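You operate a simulated robot arm through the tools that you are given. There is no shell and no other tool. Be economical: measure what you need, move in short steps, check, and stop when the job is done.

You are at the controls of a simulated robot arm. One attempt, no reset.

JOB
Bring rods 280 and 320 down to touch the jet and lock them.
Fine: tips just touching; leave the other rods and the knobs as they are.

The check looks at the end state, three seconds after you hand in, the way a careful person would. Anything else that was tipped, shoved, dropped, spilled or broken makes it a failure.

ROBOT AND FRAMES
A 6-joint arm with a two-finger gripper on a trunk, on a base that drives. Base frame: it is fixed to the floor where the robot stands at the start and does not move with it; the origin is under the middle of the robot, x ahead of it, y to its left, z up; the surface under the hand at the start is at about z = 90. Readings come in cm, rad, newtons and seconds.
Its first joint turns from -2.897 to 2.897 rad. Places, roughly: blue outlet knob [70, 40, 110]; eighth rod from the left [80, 0, 130]; fifth rod from the left [80, 10, 130]; fourth rod from the left [80, 20, 130]; grey tilt knob [70, 0, 90]; lock of the eighth rod [80, 0, 120]; lock of the fifth rod [80, 10, 120]; lock of the first rod [80, 30, 120]; lock of the fourth rod [80, 20, 120]; lock of the second rod [80, 30, 120]; lock of the seventh rod [80, 10, 120]; lock of the sixth rod [80, 10, 120]; lock of the third rod [80, 20, 120]; orange drain knob [70, 50, 110]; overflow pipe [80, 40, 110]; seventh rod from the left [80, 10, 130]. Payload 2.54 kg.
Tool frame: the origin (TCP) lies between the finger pads and is the grasp point; the fingertips stand 3 cm ahead of it; z points along the fingers, y is the line along which they close. The gripper opens to 11.6 cm. The gripper's body begins 9.5 cm behind the TCP.
Orientation is that of the tool frame in the base frame, as a unit quaternion [x, y, z, w]. With the fingers straight down and closing along the base's y, the tool's x points along the base's -x, its y along +y and its z along -z.

CONTROLS
- The arm moves only by the tool play_rows. Its argument "rows" is a list of rows, each a list of 7 numbers: the shift along the base's x, y, z in units of 400 mm (1.0 is 400 mm), then the turn, a rotation vector about the base's x, y, z in units of 120 degrees (1.0 is 120 degrees), then the opening, from 0 (shut) to 1 (fully open). In form: [[tx, ty, tz, rx, ry, rz, jaw], ...]. A call has 1 to 12 rows; each row is the pose to reach, as a shift and turn from the pose commanded when the call began. A call with a number of a shift or a turn outside -1 to 1 is refused whole. Each row takes 0.2 s and may step no farther than 5 cm and 0.15 rad from the row before; otherwise, or with a gripper value out of range, the whole call is refused. A pose out of reach is approached as far as the arm can. The call stops where the force on the tool passes 90 N (or 10 N more than at its start, if that is more) or the arm is blocked; 0.2 s more then pass. The fingers move at their own pace (about 7.2 cm/s each) and stop on an object; they squeeze with about 39 N. The grip force told is the motor's: it shows also when the fingers shut on nothing. Time passes only in rows, and 0.2 s behind the last, so rows that repeat a pose let the fingers close. It gives the time, the measured TCP pose, the force on the tool (base axes), the opening and the grip force at its end, in the units of the frame above (readings bear some noise), with the torque about the TCP (base axes, N m) and any sound that the robot's microphone picked up.
- Cameras (640 x 400 px; columns grow to the right, rows downward): "scene" is now at [-2.5, 15.92, 144.18]; the picture's right is [0.09, -1.00, 0.00], its down [-0.24, -0.02, -0.97] and it looks along [0.97, 0.09, -0.24] (base axes); focal length 266 px, centre (320, 200). "wrist" rides on the gripper at [6.9, -1.5, -12.2] in the tool frame; the picture's right is [0.22, 0.98, 0.00], its down [-0.83, 0.18, -0.53] and it looks along [-0.52, 0.12, 0.85] (tool axes); focal length 251 px, centre (320, 200). There is no depth. A picture from a camera that has moved, and an enlarged one, comes with that camera's place and axes in the base frame and with its lens.
- capture(camera): a new picture of that camera. It takes no simulated time.
- roll_base(legs): drives the robot by 1 to 6 legs, each [ahead, left, turn to the left] in cm, cm and rad, along the robot's own axes; the way and the turn of a leg run together, so that a leg with both is an arc; at most 150 cm and 3.142 rad a leg. The arm and the cameras ride along, it lands a little off, and it stops where it bumps. It gives what a move gives.
- pan_tilt(pan, tilt): turns the head with the scene camera to pan (to the left, within 2.094 rad either way) and tilt (down, from -0.506 to 1.204), counted from straight ahead of the robot. It gives what a move gives.
- enlarge(camera, box): a new picture of the part [left, top, right, bottom] of that camera's present view, enlarged. It takes no simulated time.
- finish_job(): hands the job in; it is judged then, once.

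Go step by step. Nothing tells you exact positions but the pictures and the camera data: compare them with the known pose of the tool, close in by small moves and look again before you grip or let go. The budget is 120 turns and 82 pictures, counting those below and the enlarged ones. Unless the task says otherwise, let go and move clear before handing in, and close with one line.

The tools are called after "Emit:" as name(argument=value, ...) on one line, values as JSON. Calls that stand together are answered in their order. play_rows: Moves the arm, as the interface text tells. Its arguments: {"type":"object","properties":{"rows":{"type":"array","items":{"type":"array","items":{"type":"number"}}}},"required":["rows"]} The other tools are called the same way: roll_base (legs) drives the base; pan_tilt (pan, tilt) turns the head that bears the scene camera; capture (camera) takes a picture; enlarge (camera, box) takes an enlarged picture of a part of a camera's view; finish_job () hands the job in.

At the start:

```text
t: 0.0
position: [67.35, 6.41, 99.95]
tool_rot: [0.001, 1.0, 0.0, 0.0]
ft_force: [-0.5, -0.2, 0.6]
ft_torque: [0.01, -0.02, -0.01]
gripper_width: 11.6
finger_force: 0.0
robot x, y, heading: [0.13, -0.04, -0.003]
head pan, tilt: [0.089, 0.248]
```

scene: 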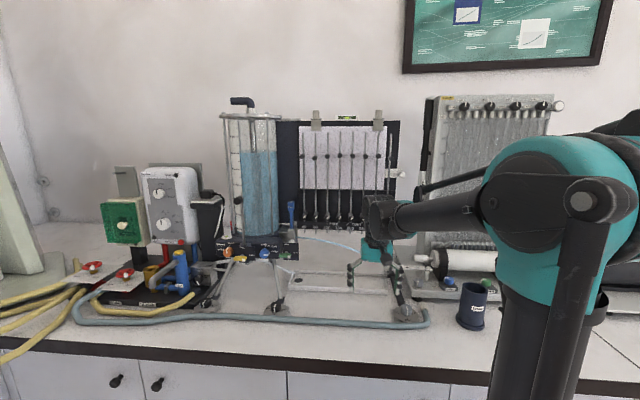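
wrist: 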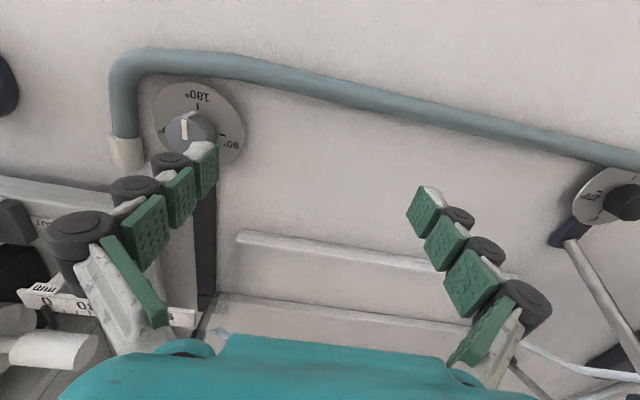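

I see a jet apparatus with rods in front of a board; the arm hides part of it. I'll zoom in on the rods first.

Emit:
enlarge(camera="scene", box=[270, 100, 430, 200])

Emit:
enlarge(camera="scene", box=[270, 180, 430, 280])

```text
4.00 times, centred on (350, 150) of scene
camera zoom: at [-2.5, 15.92, 144.18], right [0.09, -1.0, 0.0], down [-0.24, -0.02, -0.97], along [0.97, 0.09, -0.24], focal length 1066 px, centre (200, 400)
```

zoom: 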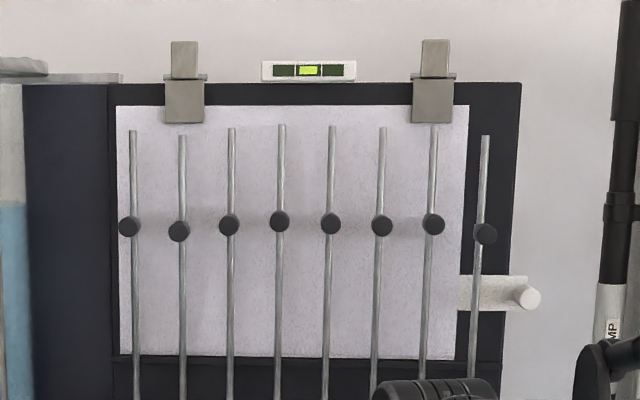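

```text
4.00 times, centred on (350, 230) of scene
camera zoom: at [-2.5, 15.92, 144.18], right [0.09, -1.0, 0.0], down [-0.24, -0.02, -0.97], along [0.97, 0.09, -0.24], focal length 1066 px, centre (200, 80)
```

zoom: 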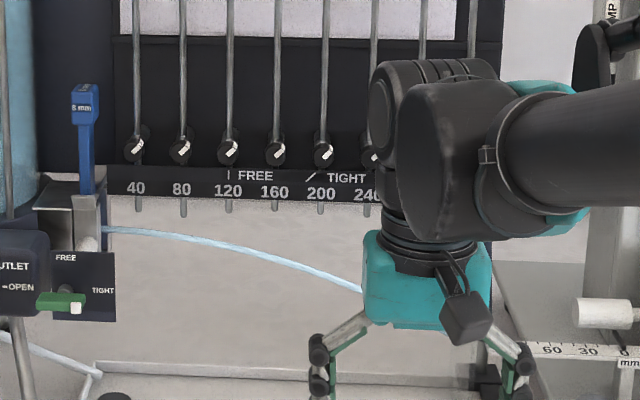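

The rods are labelled 40 to 320, so the 280 and 320 rods are the seventh and eighth. The arm hides their locks, so I'll pull it back and to the right.

Emit:
play_rows(rows=[[-0.05, 0, 0.05, 0, 0, 0, 1], [-0.15, 0, 0.1, 0, 0, 0, 1], [-0.25, -0.05, 0.15, 0, 0, 0, 1], [-0.3, -0.15, 0.15, 0, 0, 0, 1], [-0.3, -0.27, 0.15, 0, 0, 0, 1], [-0.3, -0.38, 0.15, 0, 0, 0, 1], [-0.3, -0.5, 0.15, 0, 0, 0, 1]])

Emit:
capture(camera="scene")

Emit:
enlarge(camera="scene", box=[330, 190, 430, 252])

```text
t: 1.6
position: [55.43, -14.02, 106.35]
tool_rot: [-0.001, 1.0, 0.0, 0.0]
ft_force: [-1.2, 0.3, -0.8]
ft_torque: [-0.02, -0.04, 0.02]
gripper_width: 11.57
finger_force: 0.1
robot x, y, heading: [0.0, 0.3, 0.001]
head pan, tilt: [0.089, 0.248]
```

```text
77 pictures are left
camera scene: at [-2.52, 15.93, 144.18], right [0.09, -1.0, 0.0], down [-0.24, -0.02, -0.97], along [0.97, 0.09, -0.24], focal length 266 px, centre (320, 200)
```

scene: 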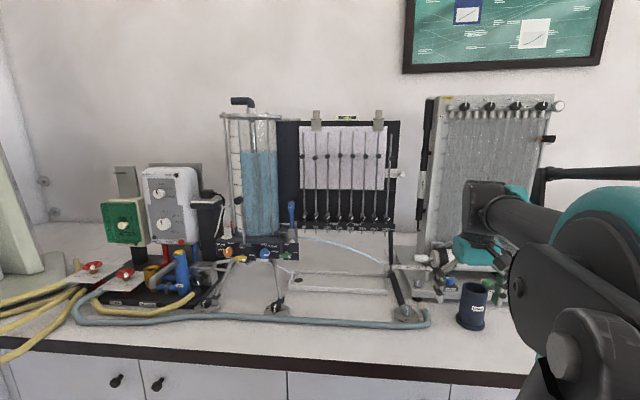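

```text
6.40 times, centred on (380, 221) of scene
camera zoom: at [-2.52, 15.93, 144.18], right [0.09, -1.0, 0.0], down [-0.24, -0.02, -0.97], along [0.97, 0.09, -0.24], focal length 1705 px, centre (-64, 66)
```

zoom: 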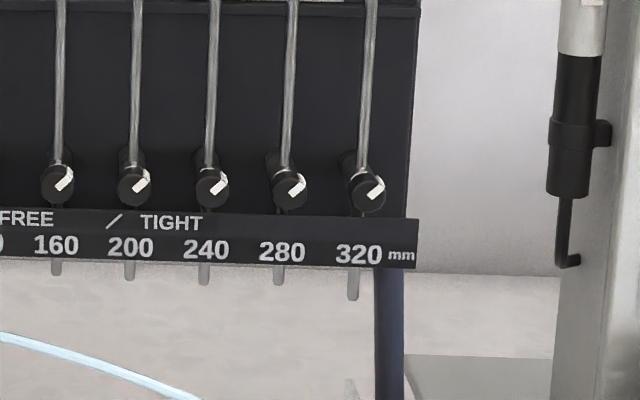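

The lock pointers of all the rods are now visible, and all of them look TIGHT. I'll turn the tool to point forward at the height of the locks, well short of the rods.

Emit:
play_rows(rows=[[0, 0.03, 0.05, 0, -0.068, 0, 1], [0, 0.07, 0.1, 0, -0.136, 0, 1], [0, 0.11, 0.15, 0, -0.204, 0, 1], [0, 0.15, 0.2, 0, -0.272, 0, 0.8], [0, 0.19, 0.24, 0, -0.34, 0, 0.6], [0, 0.23, 0.28, 0, -0.408, 0, 0.4], [0, 0.27, 0.28, 0, -0.476, 0, 0.3], [0, 0.31, 0.28, 0, -0.544, 0, 0.3], [0.03, 0.35, 0.28, 0, -0.612, 0, 0.3], [0.06, 0.39, 0.28, 0, -0.68, 0, 0.3], [0.09, 0.39, 0.28, 0, -0.75, 0, 0.3]])

Emit:
capture(camera="wrist")

Emit:
capture(camera="scene")

```text
t: 4.0
position: [58.93, 1.95, 117.26]
tool_rot: [-0.001, 0.707, 0.001, 0.707]
ft_force: [0.0, 0.2, 0.4]
ft_torque: [0.02, -0.03, 0.02]
gripper_width: 3.5
finger_force: 0.0
out of reach, approached as far as the arm can: row 8, 9, 10
robot x, y, heading: [-0.06, -0.18, 0.003]
head pan, tilt: [0.089, 0.248]
```

```text
75 pictures are left
camera wrist: at [46.74, 0.34, 110.5], right [0.0, 0.98, -0.21], down [-0.54, 0.18, 0.83], along [0.84, 0.12, 0.52], focal length 251 px, centre (320, 200)
```

wrist: 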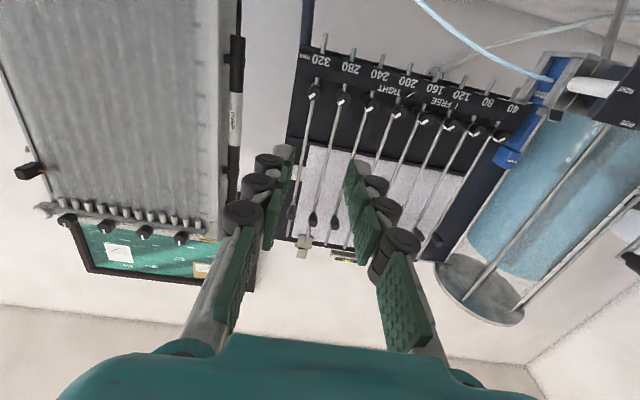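

```text
74 pictures are left
camera scene: at [-2.51, 15.91, 144.18], right [0.09, -1.0, 0.0], down [-0.24, -0.02, -0.97], along [0.97, 0.09, -0.24], focal length 266 px, centre (320, 200)
```

scene: 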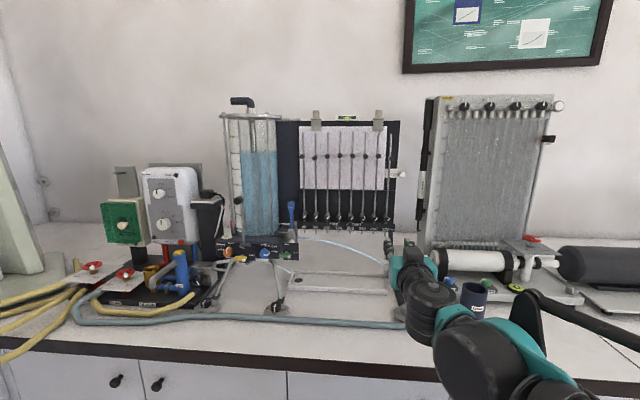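

The tool now points forward. I'll zoom in to triangulate the locks, tips and jet.

Emit:
enlarge(camera="wrist", box=[280, 10, 440, 110])

Emit:
enlarge(camera="scene", box=[330, 195, 410, 245])

Emit:
enlarge(camera="scene", box=[330, 225, 410, 275])

```text
4.00 times, centred on (360, 60) of wrist
camera zoom: at [46.74, 0.34, 110.5], right [0.0, 0.98, -0.21], down [-0.54, 0.18, 0.83], along [0.84, 0.12, 0.52], focal length 1006 px, centre (160, 760)
```

zoom: 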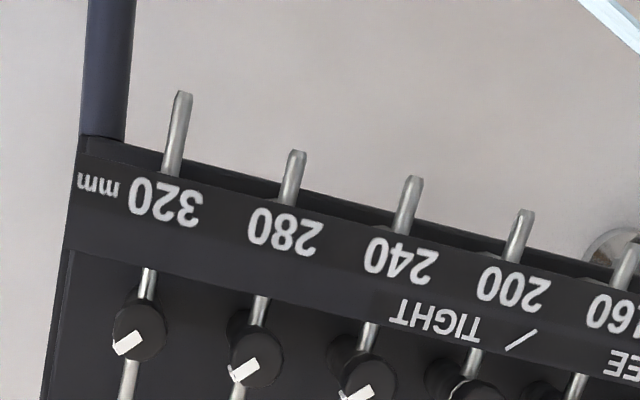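

```text
8.00 times, centred on (370, 220) of scene
camera zoom: at [-2.51, 15.91, 144.18], right [0.09, -1.0, 0.0], down [-0.24, -0.02, -0.97], along [0.97, 0.09, -0.24], focal length 2132 px, centre (-80, 40)
```

zoom: 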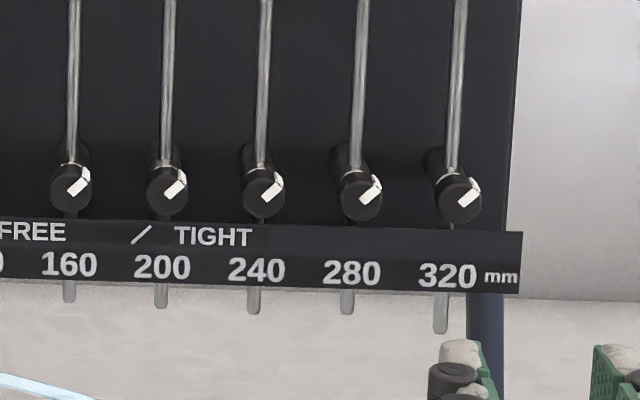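

```text
8.00 times, centred on (370, 250) of scene
camera zoom: at [-2.51, 15.91, 144.18], right [0.09, -1.0, 0.0], down [-0.24, -0.02, -0.97], along [0.97, 0.09, -0.24], focal length 2132 px, centre (-80, -200)
```

zoom: 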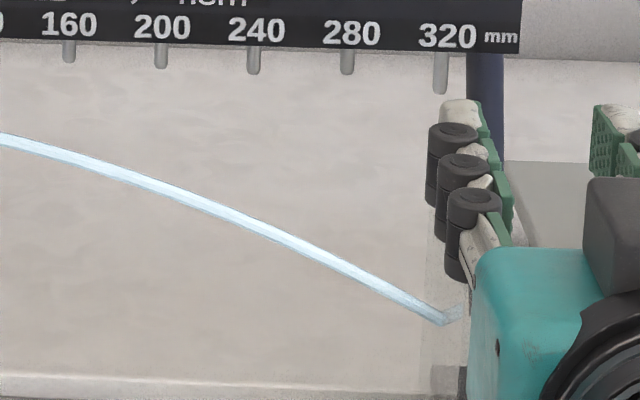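

By triangulation, lock 320 is near [84, 1.25, 116.4], the rods are at x≈87, and the tips are about 9–10 cm above the jet. I'll approach lock 320 part way.

Emit:
play_rows(rows=[[0.1, -0.0175, -0.02, 0, 0, 0, 0.28], [0.2, -0.0175, -0.02, 0, 0, 0, 0.28], [0.3, -0.0175, -0.02, 0, 0, 0, 0.28], [0.4, -0.0175, -0.02, 0, 0, 0, 0.28], [0.425, -0.0175, -0.02, 0, 0, 0, 0.28]])

Emit:
capture(camera="wrist")

Emit:
enlarge(camera="scene", box=[330, 185, 430, 248])

```text
t: 5.2
position: [75.98, 1.16, 116.19]
tool_rot: [0.0, 0.707, 0.0, 0.707]
ft_force: [-0.5, 0.1, 0.9]
ft_torque: [0.02, -0.02, -0.02]
gripper_width: 3.24
finger_force: 0.1
robot x, y, heading: [-0.02, -0.19, -0.003]
head pan, tilt: [0.089, 0.248]
```

```text
70 pictures are left
camera wrist: at [63.73, -0.5, 109.55], right [0.0, 0.98, -0.22], down [-0.53, 0.18, 0.83], along [0.85, 0.12, 0.52], focal length 251 px, centre (320, 200)
```

wrist: 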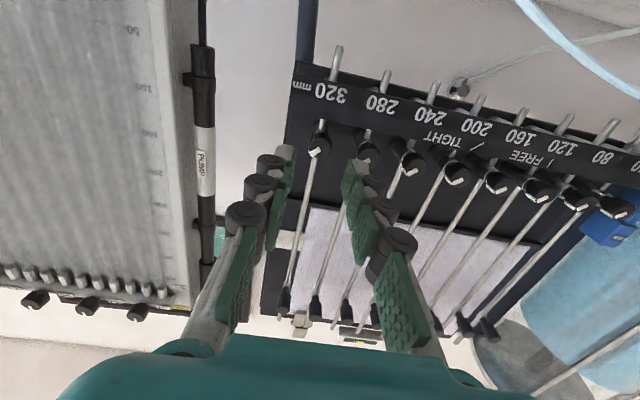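

```text
6.35 times, centred on (380, 216) of scene
camera zoom: at [-2.51, 15.91, 144.18], right [0.09, -1.0, 0.0], down [-0.24, -0.02, -0.97], along [0.97, 0.09, -0.24], focal length 1692 px, centre (-61, 95)
```

zoom: 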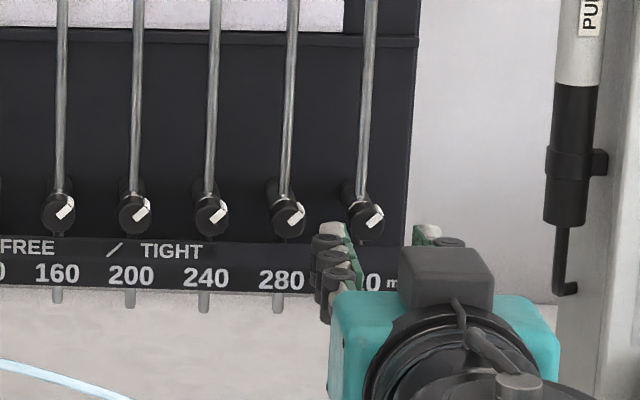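

Refined lock 320 position is about [83.4, 1.2, 116.6]. I'll advance so the pads straddle the knob.

Emit:
play_rows(rows=[[0.05, 0.002, 0.01, 0, 0, 0, 0.28], [0.1, 0.002, 0.01, 0, 0, 0, 0.28], [0.13, 0.002, 0.01, 0, 0, 0, 0.28], [0.13, 0.002, 0.01, 0, 0, 0, 0.28]])

Emit:
enlarge(camera="wrist", box=[220, 60, 460, 210])

Emit:
enlarge(camera="scene", box=[350, 185, 430, 235])

```text
t: 6.2
position: [81.25, 1.32, 116.68]
tool_rot: [0.0, 0.707, 0.0, 0.707]
ft_force: [0.6, -1.8, 0.9]
ft_torque: [0.02, 0.0, 0.0]
gripper_width: 3.19
finger_force: 0.0
robot x, y, heading: [0.1, -0.41, -0.001]
head pan, tilt: [0.089, 0.248]
```

```text
2.67 times, centred on (340, 135) of wrist
camera zoom: at [68.91, -0.39, 109.95], right [0.0, 0.98, -0.21], down [-0.53, 0.18, 0.83], along [0.85, 0.12, 0.52], focal length 670 px, centre (267, 373)
```

zoom: 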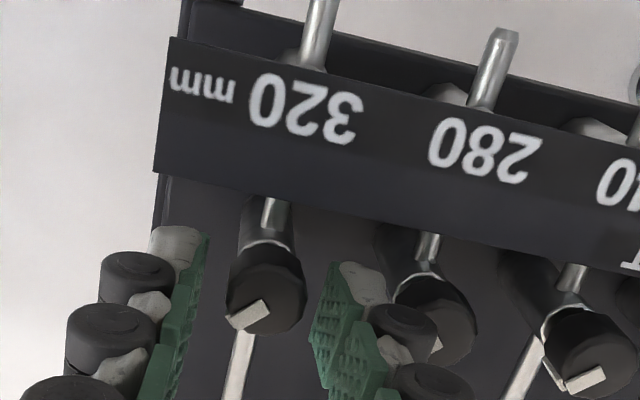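

```text
8.00 times, centred on (390, 210) of scene
camera zoom: at [-2.5, 15.91, 144.18], right [0.09, -1.0, 0.0], down [-0.24, -0.02, -0.97], along [0.97, 0.09, -0.24], focal length 2132 px, centre (-240, 120)
```

zoom: 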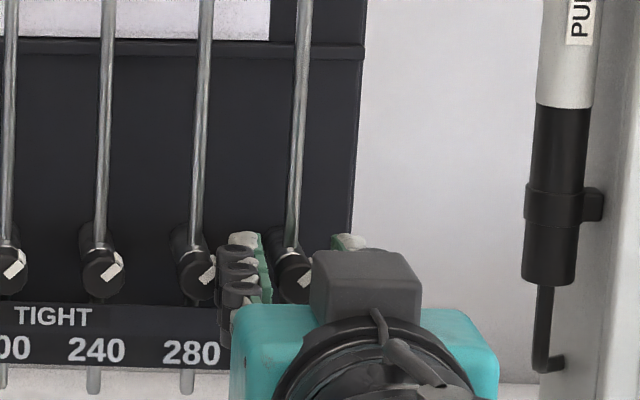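

The knob sits centred between the pads. I'll go 0.4 cm deeper and close on it.

Emit:
play_rows(rows=[[0.01, 0, 0.002, 0, 0, 0, 0.28], [0.01, 0, 0.002, 0, 0, 0, 0.1], [0.01, 0, 0.002, 0, 0, 0, 0.05], [0.01, 0, 0.002, 0, 0, 0, 0.0], [0.01, 0, 0.002, 0, 0, 0, 0.0]])

Emit:
enlarge(camera="wrist", box=[220, 60, 460, 210])

```text
t: 7.4
position: [81.42, 1.09, 116.92]
tool_rot: [0.001, 0.707, -0.001, 0.707]
ft_force: [-45.6, -9.1, -21.8]
ft_torque: [-0.13, 0.88, 0.05]
gripper_width: 1.66
finger_force: 42.3
robot x, y, heading: [-0.1, -0.04, 0.001]
head pan, tilt: [0.089, 0.248]
```

```text
2.67 times, centred on (340, 135) of wrist
camera zoom: at [69.13, -0.48, 110.05], right [0.0, 0.98, -0.21], down [-0.53, 0.18, 0.83], along [0.84, 0.11, 0.52], focal length 670 px, centre (267, 373)
```

zoom: 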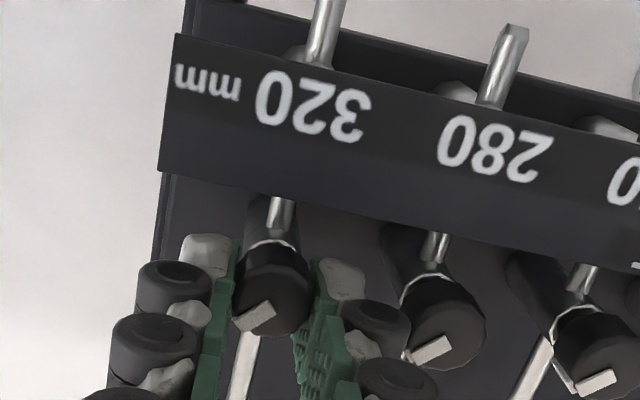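

The knob is held at 1.66 cm, but with a push of about 45 N, so I'll ease the pose back slightly.

Emit:
play_rows(rows=[[-0.003, 0, -0.001, 0, 0, 0, 0], [-0.006, 0, -0.003, 0, 0, 0, 0]])

```text
t: 8.0
position: [81.45, 1.12, 116.82]
tool_rot: [0.0, 0.707, 0.0, 0.707]
ft_force: [-13.0, -15.6, -5.0]
ft_torque: [-0.01, 0.23, -0.1]
gripper_width: 1.64
finger_force: 42.0
robot x, y, heading: [0.13, -0.0, 0.001]
head pan, tilt: [0.089, 0.248]
```

The force has eased. Now I'll turn the knob counter-clockwise about 25° first and look.

Emit:
play_rows(rows=[[-0.001, -0.003, 0, -0.05, 0, 0, 0], [-0.001, -0.003, 0, -0.1, 0, 0, 0], [-0.001, -0.003, 0, -0.15, 0, 0, 0], [-0.001, -0.003, 0, -0.21, 0, 0, 0]])

Emit:
enlarge(camera="wrist", box=[200, 40, 440, 190])

Emit:
enlarge(camera="scene", box=[340, 120, 440, 182])

```text
t: 9.0
position: [81.36, 1.42, 116.77]
tool_rot: [-0.157, 0.69, -0.154, 0.69]
ft_force: [17.7, 10.9, 7.4]
ft_torque: [0.05, -0.52, 0.36]
gripper_width: 1.65
finger_force: 42.5
robot x, y, heading: [0.01, -0.39, 0.004]
head pan, tilt: [0.089, 0.248]
```

```text
2.67 times, centred on (320, 115) of wrist
camera zoom: at [69.13, -3.11, 111.33], right [0.0, 0.79, -0.61], down [-0.54, 0.52, 0.67], along [0.84, 0.33, 0.42], focal length 670 px, centre (320, 427)
```

zoom: 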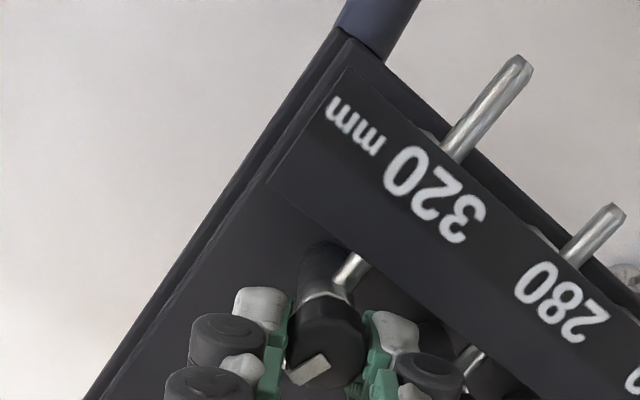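

```text
6.40 times, centred on (390, 151) of scene
camera zoom: at [-2.43, 15.99, 144.18], right [0.09, -1.0, 0.0], down [-0.24, -0.02, -0.97], along [0.97, 0.09, -0.25], focal length 1705 px, centre (-128, 514)
```

zoom: 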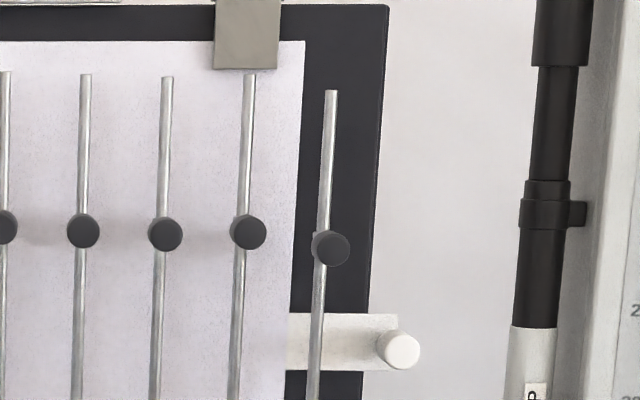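

The knob turns with the hand and the rod has not moved. I'll finish the turn to FREE.

Emit:
play_rows(rows=[[0.003, 0.001, 0, -0.05, 0, 0, 0], [0.003, 0.001, 0, -0.1, 0, 0, 0], [0.003, 0.001, 0, -0.165, 0, 0, 0]])

Emit:
enlarge(camera="scene", box=[340, 120, 440, 182])

Emit:
enlarge(camera="scene", box=[350, 185, 430, 235])

```text
t: 9.8
position: [81.36, 1.48, 116.59]
tool_rot: [-0.274, 0.652, -0.27, 0.653]
ft_force: [-1.6, 30.7, -13.6]
ft_torque: [0.45, 0.01, 0.96]
gripper_width: 1.62
finger_force: 42.7
robot x, y, heading: [-0.24, 0.24, 0.001]
head pan, tilt: [0.089, 0.248]
```

```text
6.40 times, centred on (390, 151) of scene
camera zoom: at [-2.48, 16.1, 144.16], right [0.09, -1.0, 0.0], down [-0.24, -0.02, -0.97], along [0.97, 0.09, -0.25], focal length 1705 px, centre (-128, 514)
```

zoom: 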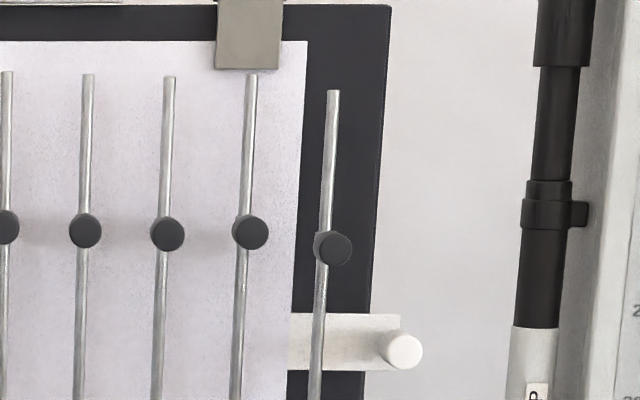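

```text
8.00 times, centred on (390, 210) of scene
camera zoom: at [-2.48, 16.1, 144.16], right [0.09, -1.0, 0.0], down [-0.24, -0.02, -0.97], along [0.97, 0.09, -0.25], focal length 2132 px, centre (-240, 120)
```

zoom: 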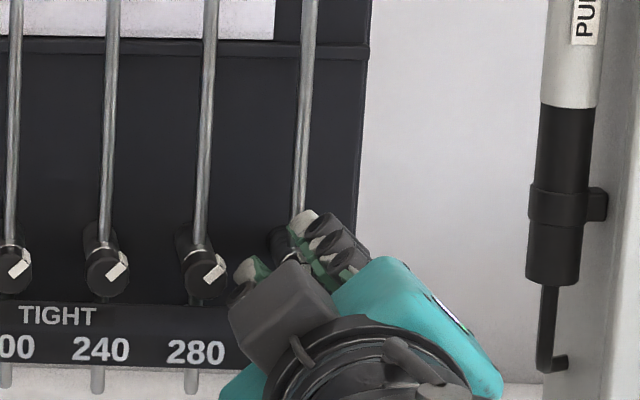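

The rod stays put and the knob torque suggests its stop. I'll release, back off and check the pointer.

Emit:
play_rows(rows=[[0, -0.003, 0.002, 0.01, 0, 0, 0.28], [0, -0.003, 0.002, 0.01, 0, 0, 0.28], [-0.05, -0.003, 0.002, 0.01, 0, 0, 0.28], [-0.15, -0.003, 0.005, 0.06, 0, 0, 0.28], [-0.2, -0.003, 0.005, 0.12, 0, 0, 0.28], [-0.2, -0.003, 0.005, 0.18, 0, 0, 0.28], [-0.2, -0.003, 0.005, 0.24, 0, 0, 0.28], [-0.2, -0.003, 0.005, 0.3, 0, 0, 0.28], [-0.2, -0.003, 0.005, 0.375, 0, 0, 0.28]])

Emit:
enlarge(camera="scene", box=[330, 120, 440, 189])

Emit:
enlarge(camera="scene", box=[350, 185, 430, 235])

Emit:
capture(camera="wrist")

```text
refused: row 9 steps farther than a row can; nothing moved
```

```text
5.80 times, centred on (385, 154) of scene
camera zoom: at [-2.48, 16.1, 144.16], right [0.09, -1.0, 0.0], down [-0.24, -0.02, -0.97], along [0.97, 0.09, -0.25], focal length 1545 px, centre (-57, 464)
```

zoom: 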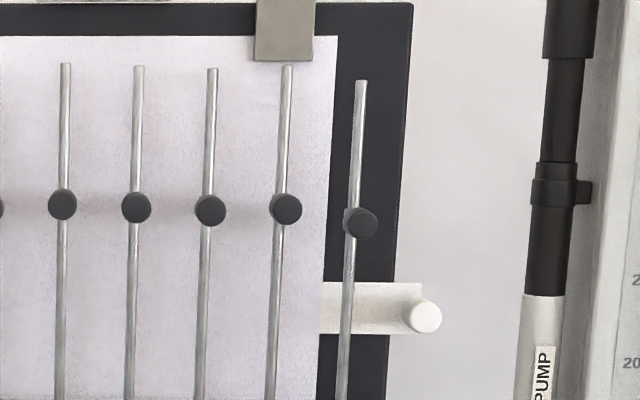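

```text
8.00 times, centred on (390, 210) of scene
camera zoom: at [-2.48, 16.1, 144.16], right [0.09, -1.0, 0.0], down [-0.24, -0.02, -0.97], along [0.97, 0.09, -0.25], focal length 2132 px, centre (-240, 120)
```

zoom: 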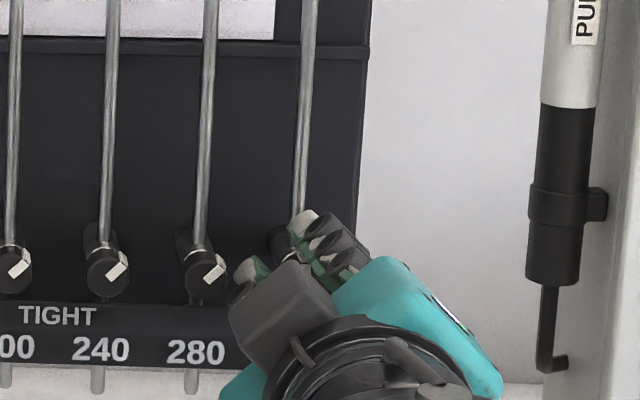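

```text
59 pictures are left
camera wrist: at [69.14, -4.6, 113.0], right [0.0, 0.54, -0.84], down [-0.54, 0.71, 0.45], along [0.84, 0.45, 0.29], focal length 251 px, centre (320, 200)
```

wrist: 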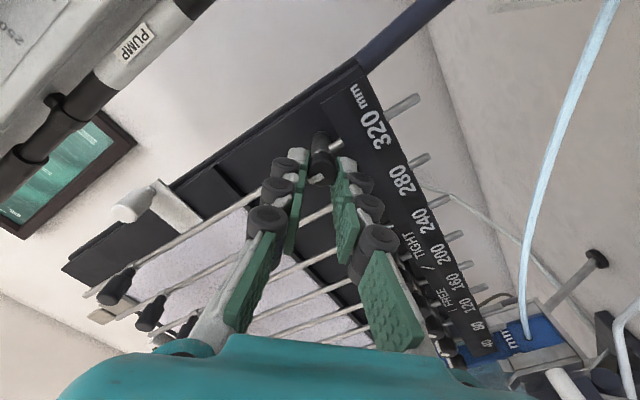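

One row stepped too far, so nothing moved. I'll repeat with smaller turn steps.

Emit:
play_rows(rows=[[0, -0.003, 0.002, 0.01, 0, 0, 0.28], [0, -0.003, 0.002, 0.01, 0, 0, 0.28], [-0.05, -0.003, 0.002, 0.01, 0, 0, 0.28], [-0.15, -0.003, 0.005, 0.06, 0, 0, 0.28], [-0.2, -0.003, 0.005, 0.12, 0, 0, 0.28], [-0.2, -0.003, 0.005, 0.18, 0, 0, 0.28], [-0.2, -0.003, 0.005, 0.25, 0, 0, 0.28], [-0.2, -0.003, 0.005, 0.315, 0, 0, 0.28], [-0.2, -0.003, 0.005, 0.375, 0, 0, 0.28]])

Emit:
enlarge(camera="scene", box=[340, 130, 440, 230])

```text
t: 11.8
position: [73.54, 1.13, 117.02]
tool_rot: [0.0, 0.707, 0.001, 0.707]
ft_force: [-0.2, -0.1, 0.2]
ft_torque: [-0.01, 0.02, 0.01]
gripper_width: 3.26
finger_force: 0.1
robot x, y, heading: [-0.05, 0.16, -0.002]
head pan, tilt: [0.089, 0.248]
```

```text
4.00 times, centred on (390, 180) of scene
camera zoom: at [-2.5, 15.92, 144.18], right [0.09, -1.0, 0.0], down [-0.24, -0.02, -0.97], along [0.97, 0.09, -0.24], focal length 1066 px, centre (40, 280)
```

zoom: 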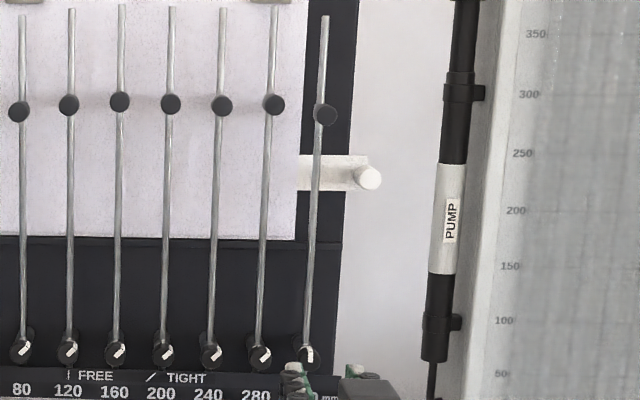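

Lock 320 now points to FREE and the rod stayed up. Next is lock 280, about 4.1 cm to the left at the same height.

Emit:
play_rows(rows=[[0, 0.103, -0.006, 0, 0, 0, 0.28], [0.1, 0.103, -0.006, 0, 0, 0, 0.28], [0.16, 0.103, -0.006, 0, 0, 0, 0.28], [0.195, 0.103, -0.006, 0, 0, 0, 0.28], [0.195, 0.103, -0.006, 0, 0, 0, 0.28]])

Emit:
enlarge(camera="wrist", box=[220, 60, 460, 210])

```text
t: 13.0
position: [81.11, 5.06, 116.7]
tool_rot: [0.0, 0.707, -0.001, 0.707]
ft_force: [-0.2, 0.3, 1.2]
ft_torque: [0.0, 0.0, 0.02]
gripper_width: 3.07
finger_force: 0.0
robot x, y, heading: [-0.14, 0.1, -0.005]
head pan, tilt: [0.089, 0.248]
```

```text
2.67 times, centred on (340, 135) of wrist
camera zoom: at [68.87, 3.47, 109.94], right [0.0, 0.98, -0.22], down [-0.53, 0.18, 0.83], along [0.85, 0.12, 0.52], focal length 670 px, centre (267, 373)
```

zoom: 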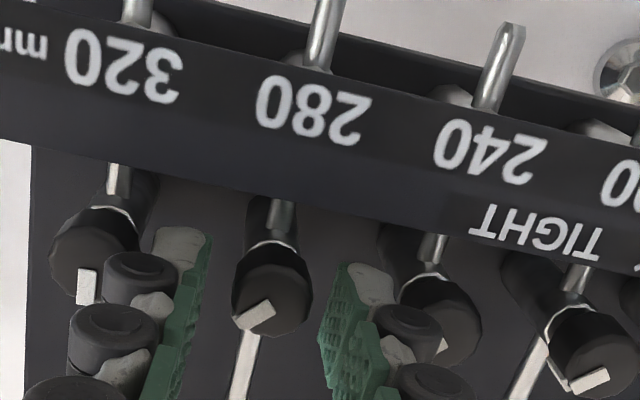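

It's well centred, and the 320 pointer is clearly vertical. I'll close on lock 280.

Emit:
play_rows(rows=[[0.005, 0.002, 0, 0, 0, 0, 0.2], [0.005, 0.002, 0, 0, 0, 0, 0.05], [0.005, 0.002, 0, 0, 0, 0, 0.0], [0.005, 0.002, 0, 0, 0, 0, 0.0]])

```text
t: 14.0
position: [81.47, 5.1, 116.62]
tool_rot: [0.0, 0.707, 0.0, 0.707]
ft_force: [-3.1, -6.1, -1.5]
ft_torque: [-0.04, 0.02, -0.2]
gripper_width: 1.64
finger_force: 42.4
robot x, y, heading: [-0.04, 0.14, -0.002]
head pan, tilt: [0.089, 0.248]
```

Held at 1.64 cm with low forces. Turning it 45° counter-clockwise to FREE.

Emit:
play_rows(rows=[[0, -0.001, 0, -0.06, 0, 0, 0], [0, -0.001, 0, -0.12, 0, 0, 0], [0, -0.001, 0, -0.18, 0, 0, 0], [0, -0.001, 0, -0.24, 0, 0, 0], [0, -0.001, 0, -0.3, 0, 0, 0], [0, -0.001, 0, -0.37, 0, 0, 0]])

```text
t: 15.4
position: [81.46, 5.51, 116.68]
tool_rot: [-0.27, 0.654, -0.266, 0.655]
ft_force: [-27.2, 14.6, -50.8]
ft_torque: [0.22, 1.3, 0.22]
gripper_width: 1.66
finger_force: 42.2
robot x, y, heading: [-0.2, 0.03, 0.001]
head pan, tilt: [0.089, 0.248]
```

The turn is done. I'll release, back off and straighten.

Emit:
play_rows(rows=[[0, -0.002, -0.002, 0, 0, 0, 0.28], [0, -0.002, -0.002, 0, 0, 0, 0.28], [-0.05, -0.002, -0.002, 0, 0, 0, 0.28], [-0.15, -0.002, 0, 0.06, 0, 0, 0.28], [-0.2, -0.002, 0, 0.12, 0, 0, 0.28], [-0.2, -0.002, 0, 0.18, 0, 0, 0.28], [-0.2, -0.002, 0, 0.24, 0, 0, 0.28], [-0.2, -0.002, 0, 0.31, 0, 0, 0.28], [-0.2, -0.002, 0, 0.37, 0, 0, 0.28]])

Emit:
enlarge(camera="wrist", box=[200, 60, 520, 260])

Emit:
enlarge(camera="scene", box=[340, 130, 440, 230])

```text
t: 17.4
position: [73.47, 5.23, 116.8]
tool_rot: [0.001, 0.707, 0.0, 0.707]
ft_force: [-0.2, -0.6, 0.5]
ft_torque: [0.02, -0.02, -0.02]
gripper_width: 3.29
finger_force: 0.0
robot x, y, heading: [-0.14, 0.08, 0.0]
head pan, tilt: [0.089, 0.248]
```

```text
2.00 times, centred on (360, 160) of wrist
camera zoom: at [61.21, 3.53, 109.94], right [0.0, 0.98, -0.21], down [-0.53, 0.18, 0.83], along [0.85, 0.11, 0.52], focal length 503 px, centre (240, 280)
```

zoom: 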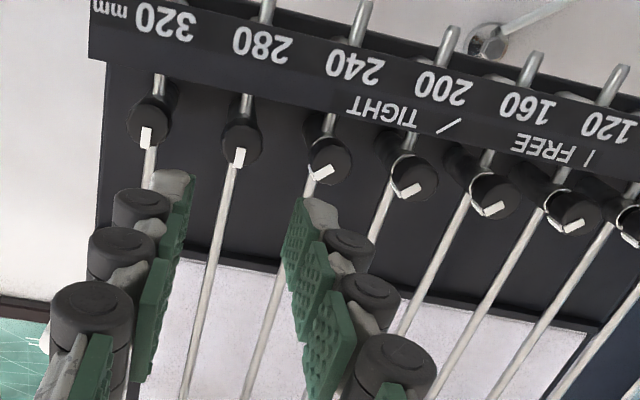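

```text
4.00 times, centred on (390, 180) of scene
camera zoom: at [-2.51, 15.92, 144.18], right [0.09, -1.0, 0.0], down [-0.24, -0.02, -0.97], along [0.97, 0.09, -0.24], focal length 1066 px, centre (40, 280)
```

zoom: 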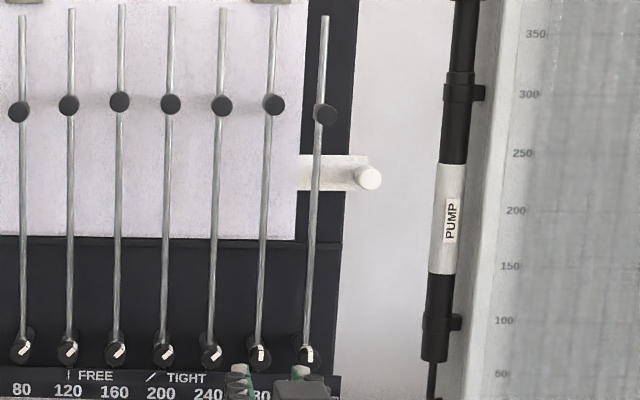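

Both locks now read FREE and the others still TIGHT. I'll rise to the collar height at about z=136.5 in front of rod 280.

Emit:
play_rows(rows=[[0, 0, 0.12, 0, 0, 0, 0.28], [0, 0, 0.24, 0, 0, 0, 0.28], [0, 0, 0.36, 0, 0, 0, 0.28], [0, 0, 0.49, 0, 0, 0, 0.28], [0, 0, 0.49, 0, 0, 0, 0.28]])

Emit:
capture(camera="wrist")

Emit:
enlarge(camera="scene", box=[340, 120, 420, 170])

```text
refused: row 4 steps farther than a row can; nothing moved
```

```text
54 pictures are left
camera wrist: at [61.21, 3.53, 109.94], right [0.0, 0.98, -0.21], down [-0.53, 0.18, 0.83], along [0.85, 0.11, 0.52], focal length 251 px, centre (320, 200)
```

wrist: 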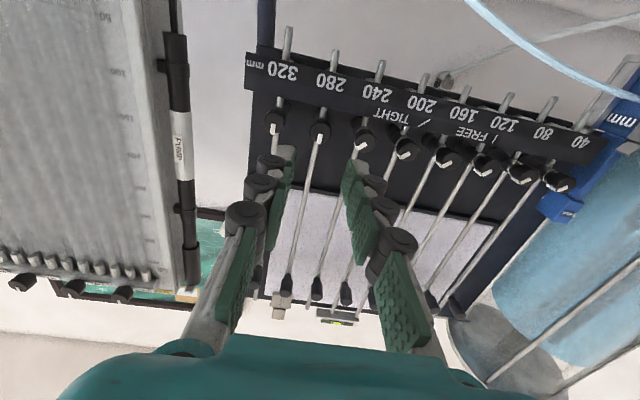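

```text
8.00 times, centred on (380, 145) of scene
camera zoom: at [-2.51, 15.92, 144.18], right [0.09, -1.0, 0.0], down [-0.24, -0.02, -0.97], along [0.97, 0.09, -0.24], focal length 2132 px, centre (-160, 640)
```

zoom: 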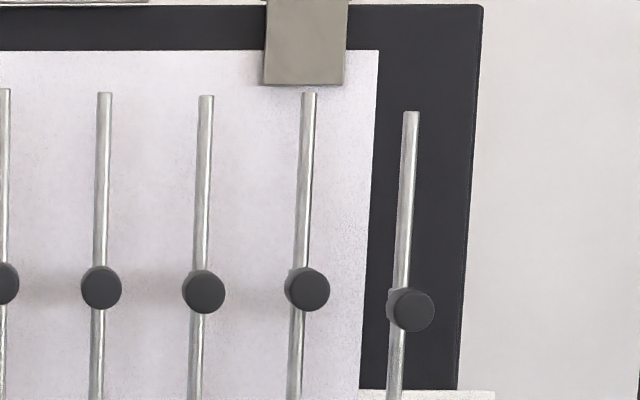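

A step was too long, so it was refused. I take the 280 collar to be at [82.3, 5.25, 137.6]; rising there in smaller steps.

Emit:
play_rows(rows=[[0, 0, 0.12, 0, 0, 0, 0.28], [0, 0, 0.24, 0, 0, 0, 0.28], [0, 0, 0.36, 0, 0, 0, 0.28], [0, 0, 0.45, 0, 0, 0, 0.28], [0, 0, 0.515, 0, 0, 0, 0.28], [0, 0, 0.515, 0, 0, 0, 0.28]])

Emit:
capture(camera="wrist")

```text
t: 18.8
position: [73.47, 5.22, 137.62]
tool_rot: [0.0, 0.707, 0.0, 0.707]
ft_force: [0.4, 0.8, 0.8]
ft_torque: [-0.01, -0.01, 0.01]
gripper_width: 3.24
finger_force: 0.1
robot x, y, heading: [-0.13, -0.07, -0.003]
head pan, tilt: [0.089, 0.248]
```

```text
52 pictures are left
camera wrist: at [61.09, 3.54, 130.73], right [0.0, 0.98, -0.22], down [-0.53, 0.18, 0.83], along [0.85, 0.12, 0.52], focal length 251 px, centre (320, 200)
```

wrist: 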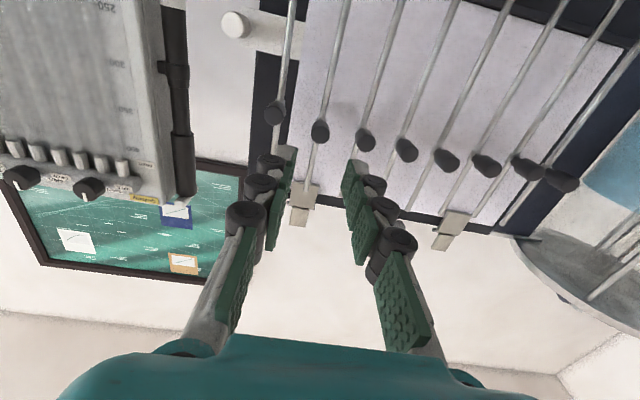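

The 280 collar refines to about [84, 5.15, 137.5]. I'll advance around it, then look before gripping.

Emit:
play_rows(rows=[[0.1, 0, 0, 0, 0, 0, 0.28], [0.18, 0, 0, 0, 0, 0, 0.28], [0.215, 0, 0, 0, 0, 0, 0.28], [0.215, 0, 0, 0, 0, 0, 0.28]])

Emit:
enlarge(camera="wrist", box=[200, 40, 440, 190])

```text
t: 19.8
position: [81.99, 5.27, 137.47]
tool_rot: [0.0, 0.708, 0.002, 0.706]
ft_force: [-0.5, -2.1, 0.0]
ft_torque: [0.0, -0.01, 0.04]
gripper_width: 3.18
finger_force: 0.1
robot x, y, heading: [0.08, -0.16, 0.001]
head pan, tilt: [0.089, 0.248]
```

```text
2.67 times, centred on (320, 115) of wrist
camera zoom: at [69.7, 3.56, 130.68], right [0.0, 0.98, -0.21], down [-0.53, 0.18, 0.83], along [0.85, 0.12, 0.52], focal length 670 px, centre (320, 427)
```

zoom: 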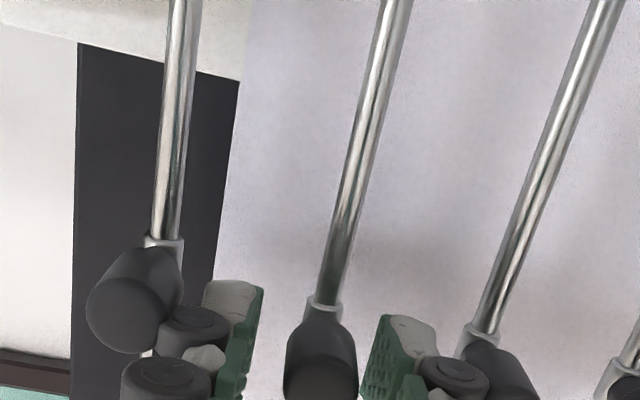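

The thumb-knob is between the pads. Closing on it.

Emit:
play_rows(rows=[[0, 0, 0, 0, 0, 0, 0.15], [0, 0, 0, 0, 0, 0, 0.05], [0, 0, 0, 0, 0, 0, 0.0], [0, 0, 0, 0, 0, 0, 0.0]])

Emit:
enlarge(camera="wrist", box=[200, 40, 440, 190])

```text
t: 20.8
position: [82.03, 5.11, 137.43]
tool_rot: [0.0, 0.707, 0.0, 0.707]
ft_force: [3.4, -7.4, -0.7]
ft_torque: [-0.03, -0.05, -0.13]
gripper_width: 1.48
finger_force: 41.1
robot x, y, heading: [0.27, 0.24, -0.0]
head pan, tilt: [0.089, 0.248]
```

```text
2.67 times, centred on (320, 115) of wrist
camera zoom: at [69.72, 3.51, 130.68], right [0.0, 0.98, -0.21], down [-0.53, 0.18, 0.83], along [0.85, 0.11, 0.52], focal length 670 px, centre (320, 427)
```

zoom: 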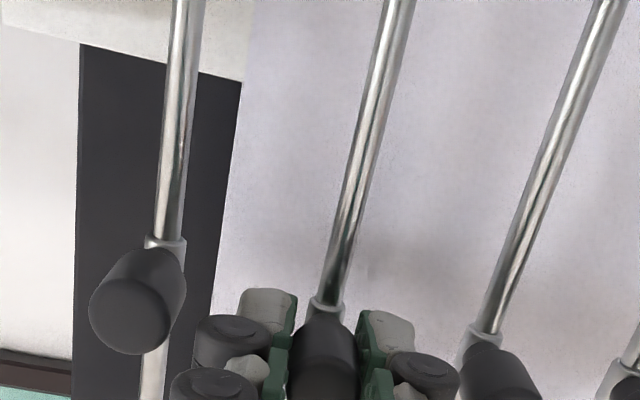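

Gripped at 1.48 cm. I'll lower 5 cm and check that the rod follows.

Emit:
play_rows(rows=[[0, -0.002, -0.02, 0, 0, 0, 0], [0, -0.002, -0.04, 0, 0, 0, 0], [0, -0.002, -0.06, 0, 0, 0, 0], [0, -0.002, -0.08, 0, 0, 0, 0], [0, -0.002, -0.1, 0, 0, 0, 0], [0, -0.002, -0.125, 0, 0, 0, 0]])

Emit:
enlarge(camera="scene", box=[320, 220, 420, 282])

```text
t: 22.2
position: [82.03, 5.15, 132.12]
tool_rot: [0.001, 0.707, 0.0, 0.707]
ft_force: [13.1, -2.6, -0.8]
ft_torque: [0.0, -0.03, -0.07]
gripper_width: 1.49
finger_force: 40.7
robot x, y, heading: [0.55, -0.14, 0.002]
head pan, tilt: [0.089, 0.248]
```

```text
6.40 times, centred on (370, 251) of scene
camera zoom: at [-2.43, 15.9, 144.18], right [0.09, -1.0, 0.0], down [-0.24, -0.02, -0.97], along [0.97, 0.09, -0.25], focal length 1705 px, centre (0, -126)
```

zoom: 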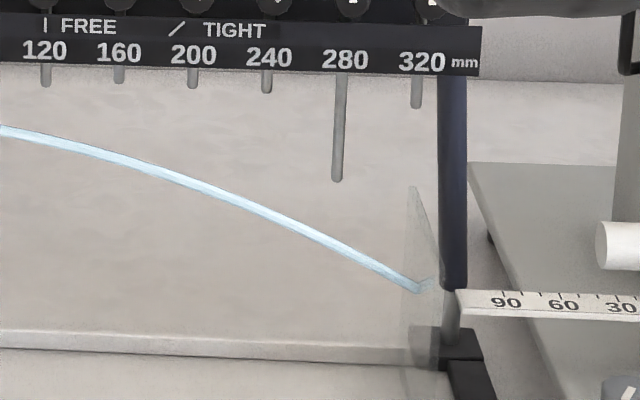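

The rod follows, at about 16.8 px per cm in this view, with roughly 3.3 cm to go. Lowering 2.5 cm more.

Emit:
play_rows(rows=[[0, 0, -0.02, 0, 0, 0, 0], [0, 0, -0.04, 0, 0, 0, 0], [0, 0, -0.0625, 0, 0, 0, 0], [0, 0, -0.0625, 0, 0, 0, 0]])

Emit:
enlarge(camera="scene", box=[356, 244, 388, 264])

```text
t: 23.2
position: [82.03, 5.1, 129.89]
tool_rot: [-0.001, 0.707, 0.001, 0.707]
ft_force: [10.7, 0.1, -0.1]
ft_torque: [0.0, -0.11, -0.01]
gripper_width: 1.47
finger_force: 41.2
robot x, y, heading: [0.18, -0.03, -0.007]
head pan, tilt: [0.089, 0.248]
```

```text
16.00 times, centred on (372, 254) of scene
camera zoom: at [-2.45, 15.92, 144.18], right [0.09, -1.0, 0.0], down [-0.24, -0.02, -0.97], along [0.97, 0.09, -0.25], focal length 4264 px, centre (-512, -664)
```

zoom: 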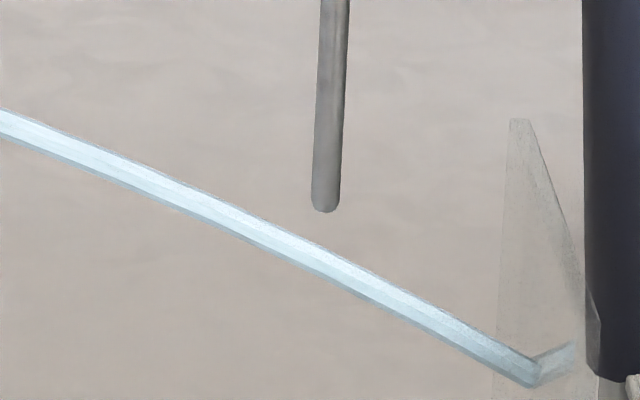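

The jet checks out as lying in the rods' plane (x≈87). The remaining gap is about 36 px at 42 px/cm, or 0.85 cm, so I'll lower 0.6 cm and look again.

Emit:
play_rows(rows=[[0, 0, -0.008, 0, 0, 0, 0], [0, 0, -0.015, 0, 0, 0, 0], [0, 0, -0.015, 0, 0, 0, 0]])

Emit:
enlarge(camera="scene", box=[362, 250, 382, 262])

```text
t: 24.0
position: [81.98, 5.19, 129.07]
tool_rot: [0.0, 0.707, 0.001, 0.707]
ft_force: [3.2, 0.3, -0.1]
ft_torque: [0.03, 0.01, 0.0]
gripper_width: 1.49
finger_force: 40.9
robot x, y, heading: [0.01, -0.23, 0.0]
head pan, tilt: [0.089, 0.248]
```

```text
16.00 times, centred on (372, 256) of scene
camera zoom: at [-2.48, 15.92, 144.18], right [0.09, -1.0, 0.0], down [-0.24, -0.02, -0.97], along [0.97, 0.09, -0.25], focal length 4264 px, centre (-512, -696)
```

zoom: 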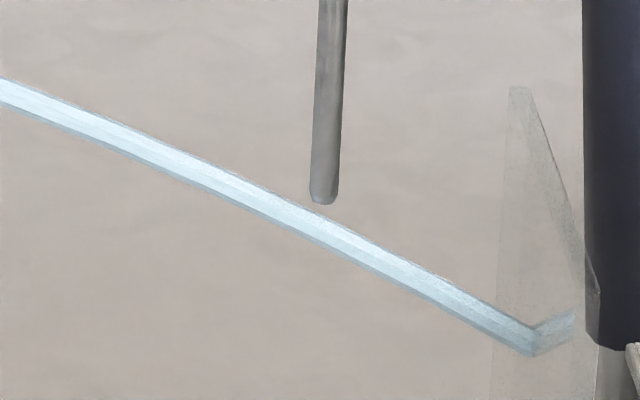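

The visible gap is about 0.2 cm. Because this camera looks down about 27°, true contact should show a slight overlap, so I'll lower about 0.3 cm.

Emit:
play_rows(rows=[[0, 0, -0.004, 0, 0, 0, 0], [0, 0, -0.008, 0, 0, 0, 0], [0, 0, -0.008, 0, 0, 0, 0]])

Emit:
enlarge(camera="scene", box=[365, 252, 377, 260])

```text
t: 24.8
position: [82.0, 5.21, 128.89]
tool_rot: [-0.001, 0.707, 0.001, 0.707]
ft_force: [1.4, 1.6, -0.2]
ft_torque: [-0.01, -0.01, 0.01]
gripper_width: 1.51
finger_force: 40.6
robot x, y, heading: [-0.14, 0.33, 0.003]
head pan, tilt: [0.089, 0.248]
```

```text
16.00 times, centred on (371, 256) of scene
camera zoom: at [-2.5, 15.93, 144.18], right [0.09, -1.0, 0.0], down [-0.24, -0.02, -0.97], along [0.97, 0.09, -0.24], focal length 4264 px, centre (-496, -696)
```

zoom: 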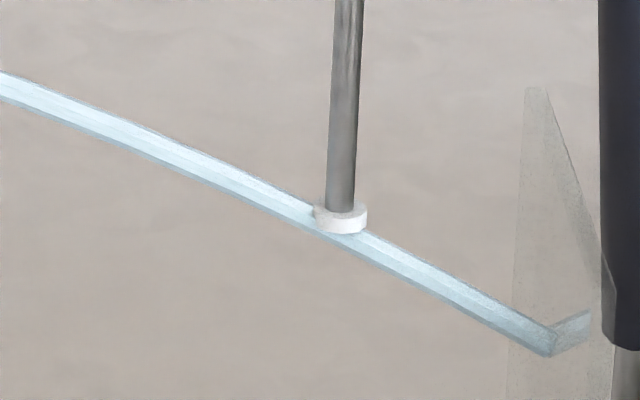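

A white touch ring has appeared at the tip of rod 280, so it is just touching. I'll release gently, back off, and check that it stays.

Emit:
play_rows(rows=[[0, 0, 0, 0, 0, 0, 0.1], [0, 0, 0, 0, 0, 0, 0.28], [0, 0, 0, 0, 0, 0, 0.28], [-0.06, 0, 0, 0, 0, 0, 0.28], [-0.16, 0, 0, 0, 0, 0, 0.28], [-0.215, 0, 0, 0, 0, 0, 0.28], [-0.215, 0, 0, 0, 0, 0, 0.28]])

Emit:
enlarge(camera="scene", box=[362, 250, 382, 262])

```text
t: 26.4
position: [73.33, 5.2, 128.87]
tool_rot: [-0.001, 0.707, 0.001, 0.707]
ft_force: [-0.6, -1.2, -0.7]
ft_torque: [0.02, 0.02, 0.01]
gripper_width: 3.22
finger_force: 0.1
robot x, y, heading: [0.24, -0.16, -0.0]
head pan, tilt: [0.089, 0.248]
```

```text
16.00 times, centred on (372, 256) of scene
camera zoom: at [-2.5, 15.92, 144.18], right [0.09, -1.0, 0.0], down [-0.24, -0.02, -0.97], along [0.97, 0.09, -0.24], focal length 4264 px, centre (-512, -696)
```

zoom: 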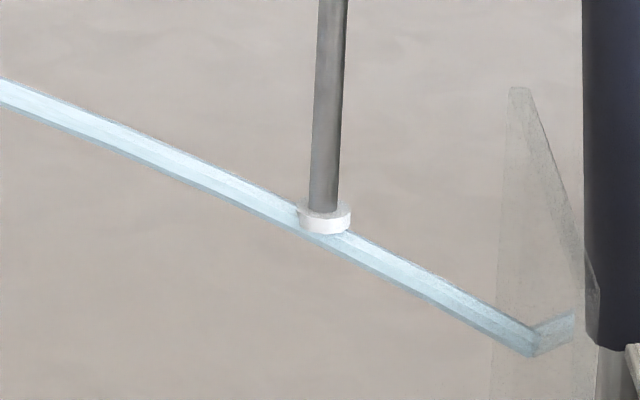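

Rod 280 stays in place. Now I'll go down to lock 280 and re-grip it.

Emit:
play_rows(rows=[[0, 0, -0.1, 0, 0, 0, 0.28], [0, 0, -0.2, 0, 0, 0, 0.28], [0, -0.001, -0.304, 0, 0, 0, 0.28], [0.1, -0.001, -0.304, 0, 0, 0, 0.28], [0.17, -0.001, -0.304, 0, 0, 0, 0.28], [0.201, -0.001, -0.304, 0, 0, 0, 0.28], [0.201, -0.001, -0.304, 0, 0, 0, 0.28]])

Emit:
enlarge(camera="wrist", box=[220, 60, 460, 210])

```text
t: 28.0
position: [81.3, 5.08, 116.63]
tool_rot: [0.0, 0.707, -0.001, 0.708]
ft_force: [-16.1, 0.4, -5.7]
ft_torque: [-0.03, 0.25, 0.29]
gripper_width: 3.19
finger_force: 0.1
robot x, y, heading: [-0.07, -0.17, -0.001]
head pan, tilt: [0.089, 0.248]
```

```text
2.67 times, centred on (340, 135) of wrist
camera zoom: at [69.08, 3.42, 109.94], right [0.0, 0.98, -0.22], down [-0.53, 0.18, 0.83], along [0.84, 0.12, 0.52], focal length 670 px, centre (267, 373)
```

zoom: 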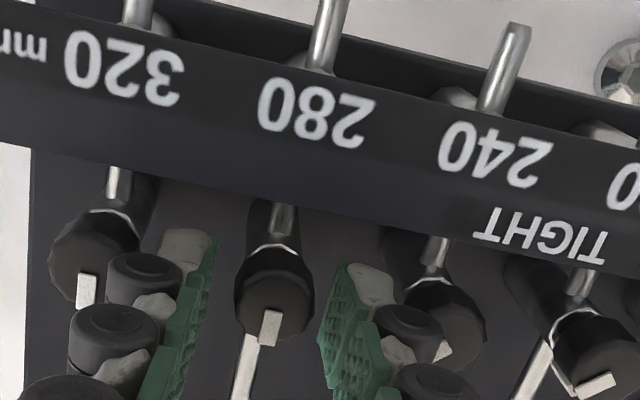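

There's a −16 N contact reading, so I'll back 0.2 cm and recheck before gripping.

Emit:
play_rows(rows=[[-0.005, 0, 0.001, 0, 0, 0, 0.28], [-0.005, 0, 0.001, 0, 0, 0, 0.28]])

```text
t: 28.6
position: [81.44, 4.98, 116.9]
tool_rot: [0.0, 0.707, 0.001, 0.707]
ft_force: [0.3, 0.5, 0.8]
ft_torque: [-0.02, -0.02, 0.02]
gripper_width: 3.21
finger_force: 0.0
robot x, y, heading: [-0.21, -0.14, 0.002]
head pan, tilt: [0.089, 0.248]
```

It's free of contact. Closing on lock 280.

Emit:
play_rows(rows=[[0, 0.003, -0.002, 0, 0, 0, 0.2], [0, 0.003, -0.002, 0, 0, 0, 0.05], [0, 0.003, -0.002, 0, 0, 0, 0.0], [0, 0.003, -0.002, 0, 0, 0, 0.0]])

```text
t: 29.6
position: [81.32, 5.13, 116.75]
tool_rot: [0.0, 0.707, 0.0, 0.707]
ft_force: [6.7, -4.4, 4.5]
ft_torque: [-0.03, -0.18, -0.07]
gripper_width: 1.71
finger_force: 42.6
robot x, y, heading: [-0.07, -0.05, -0.001]
head pan, tilt: [0.089, 0.248]
```

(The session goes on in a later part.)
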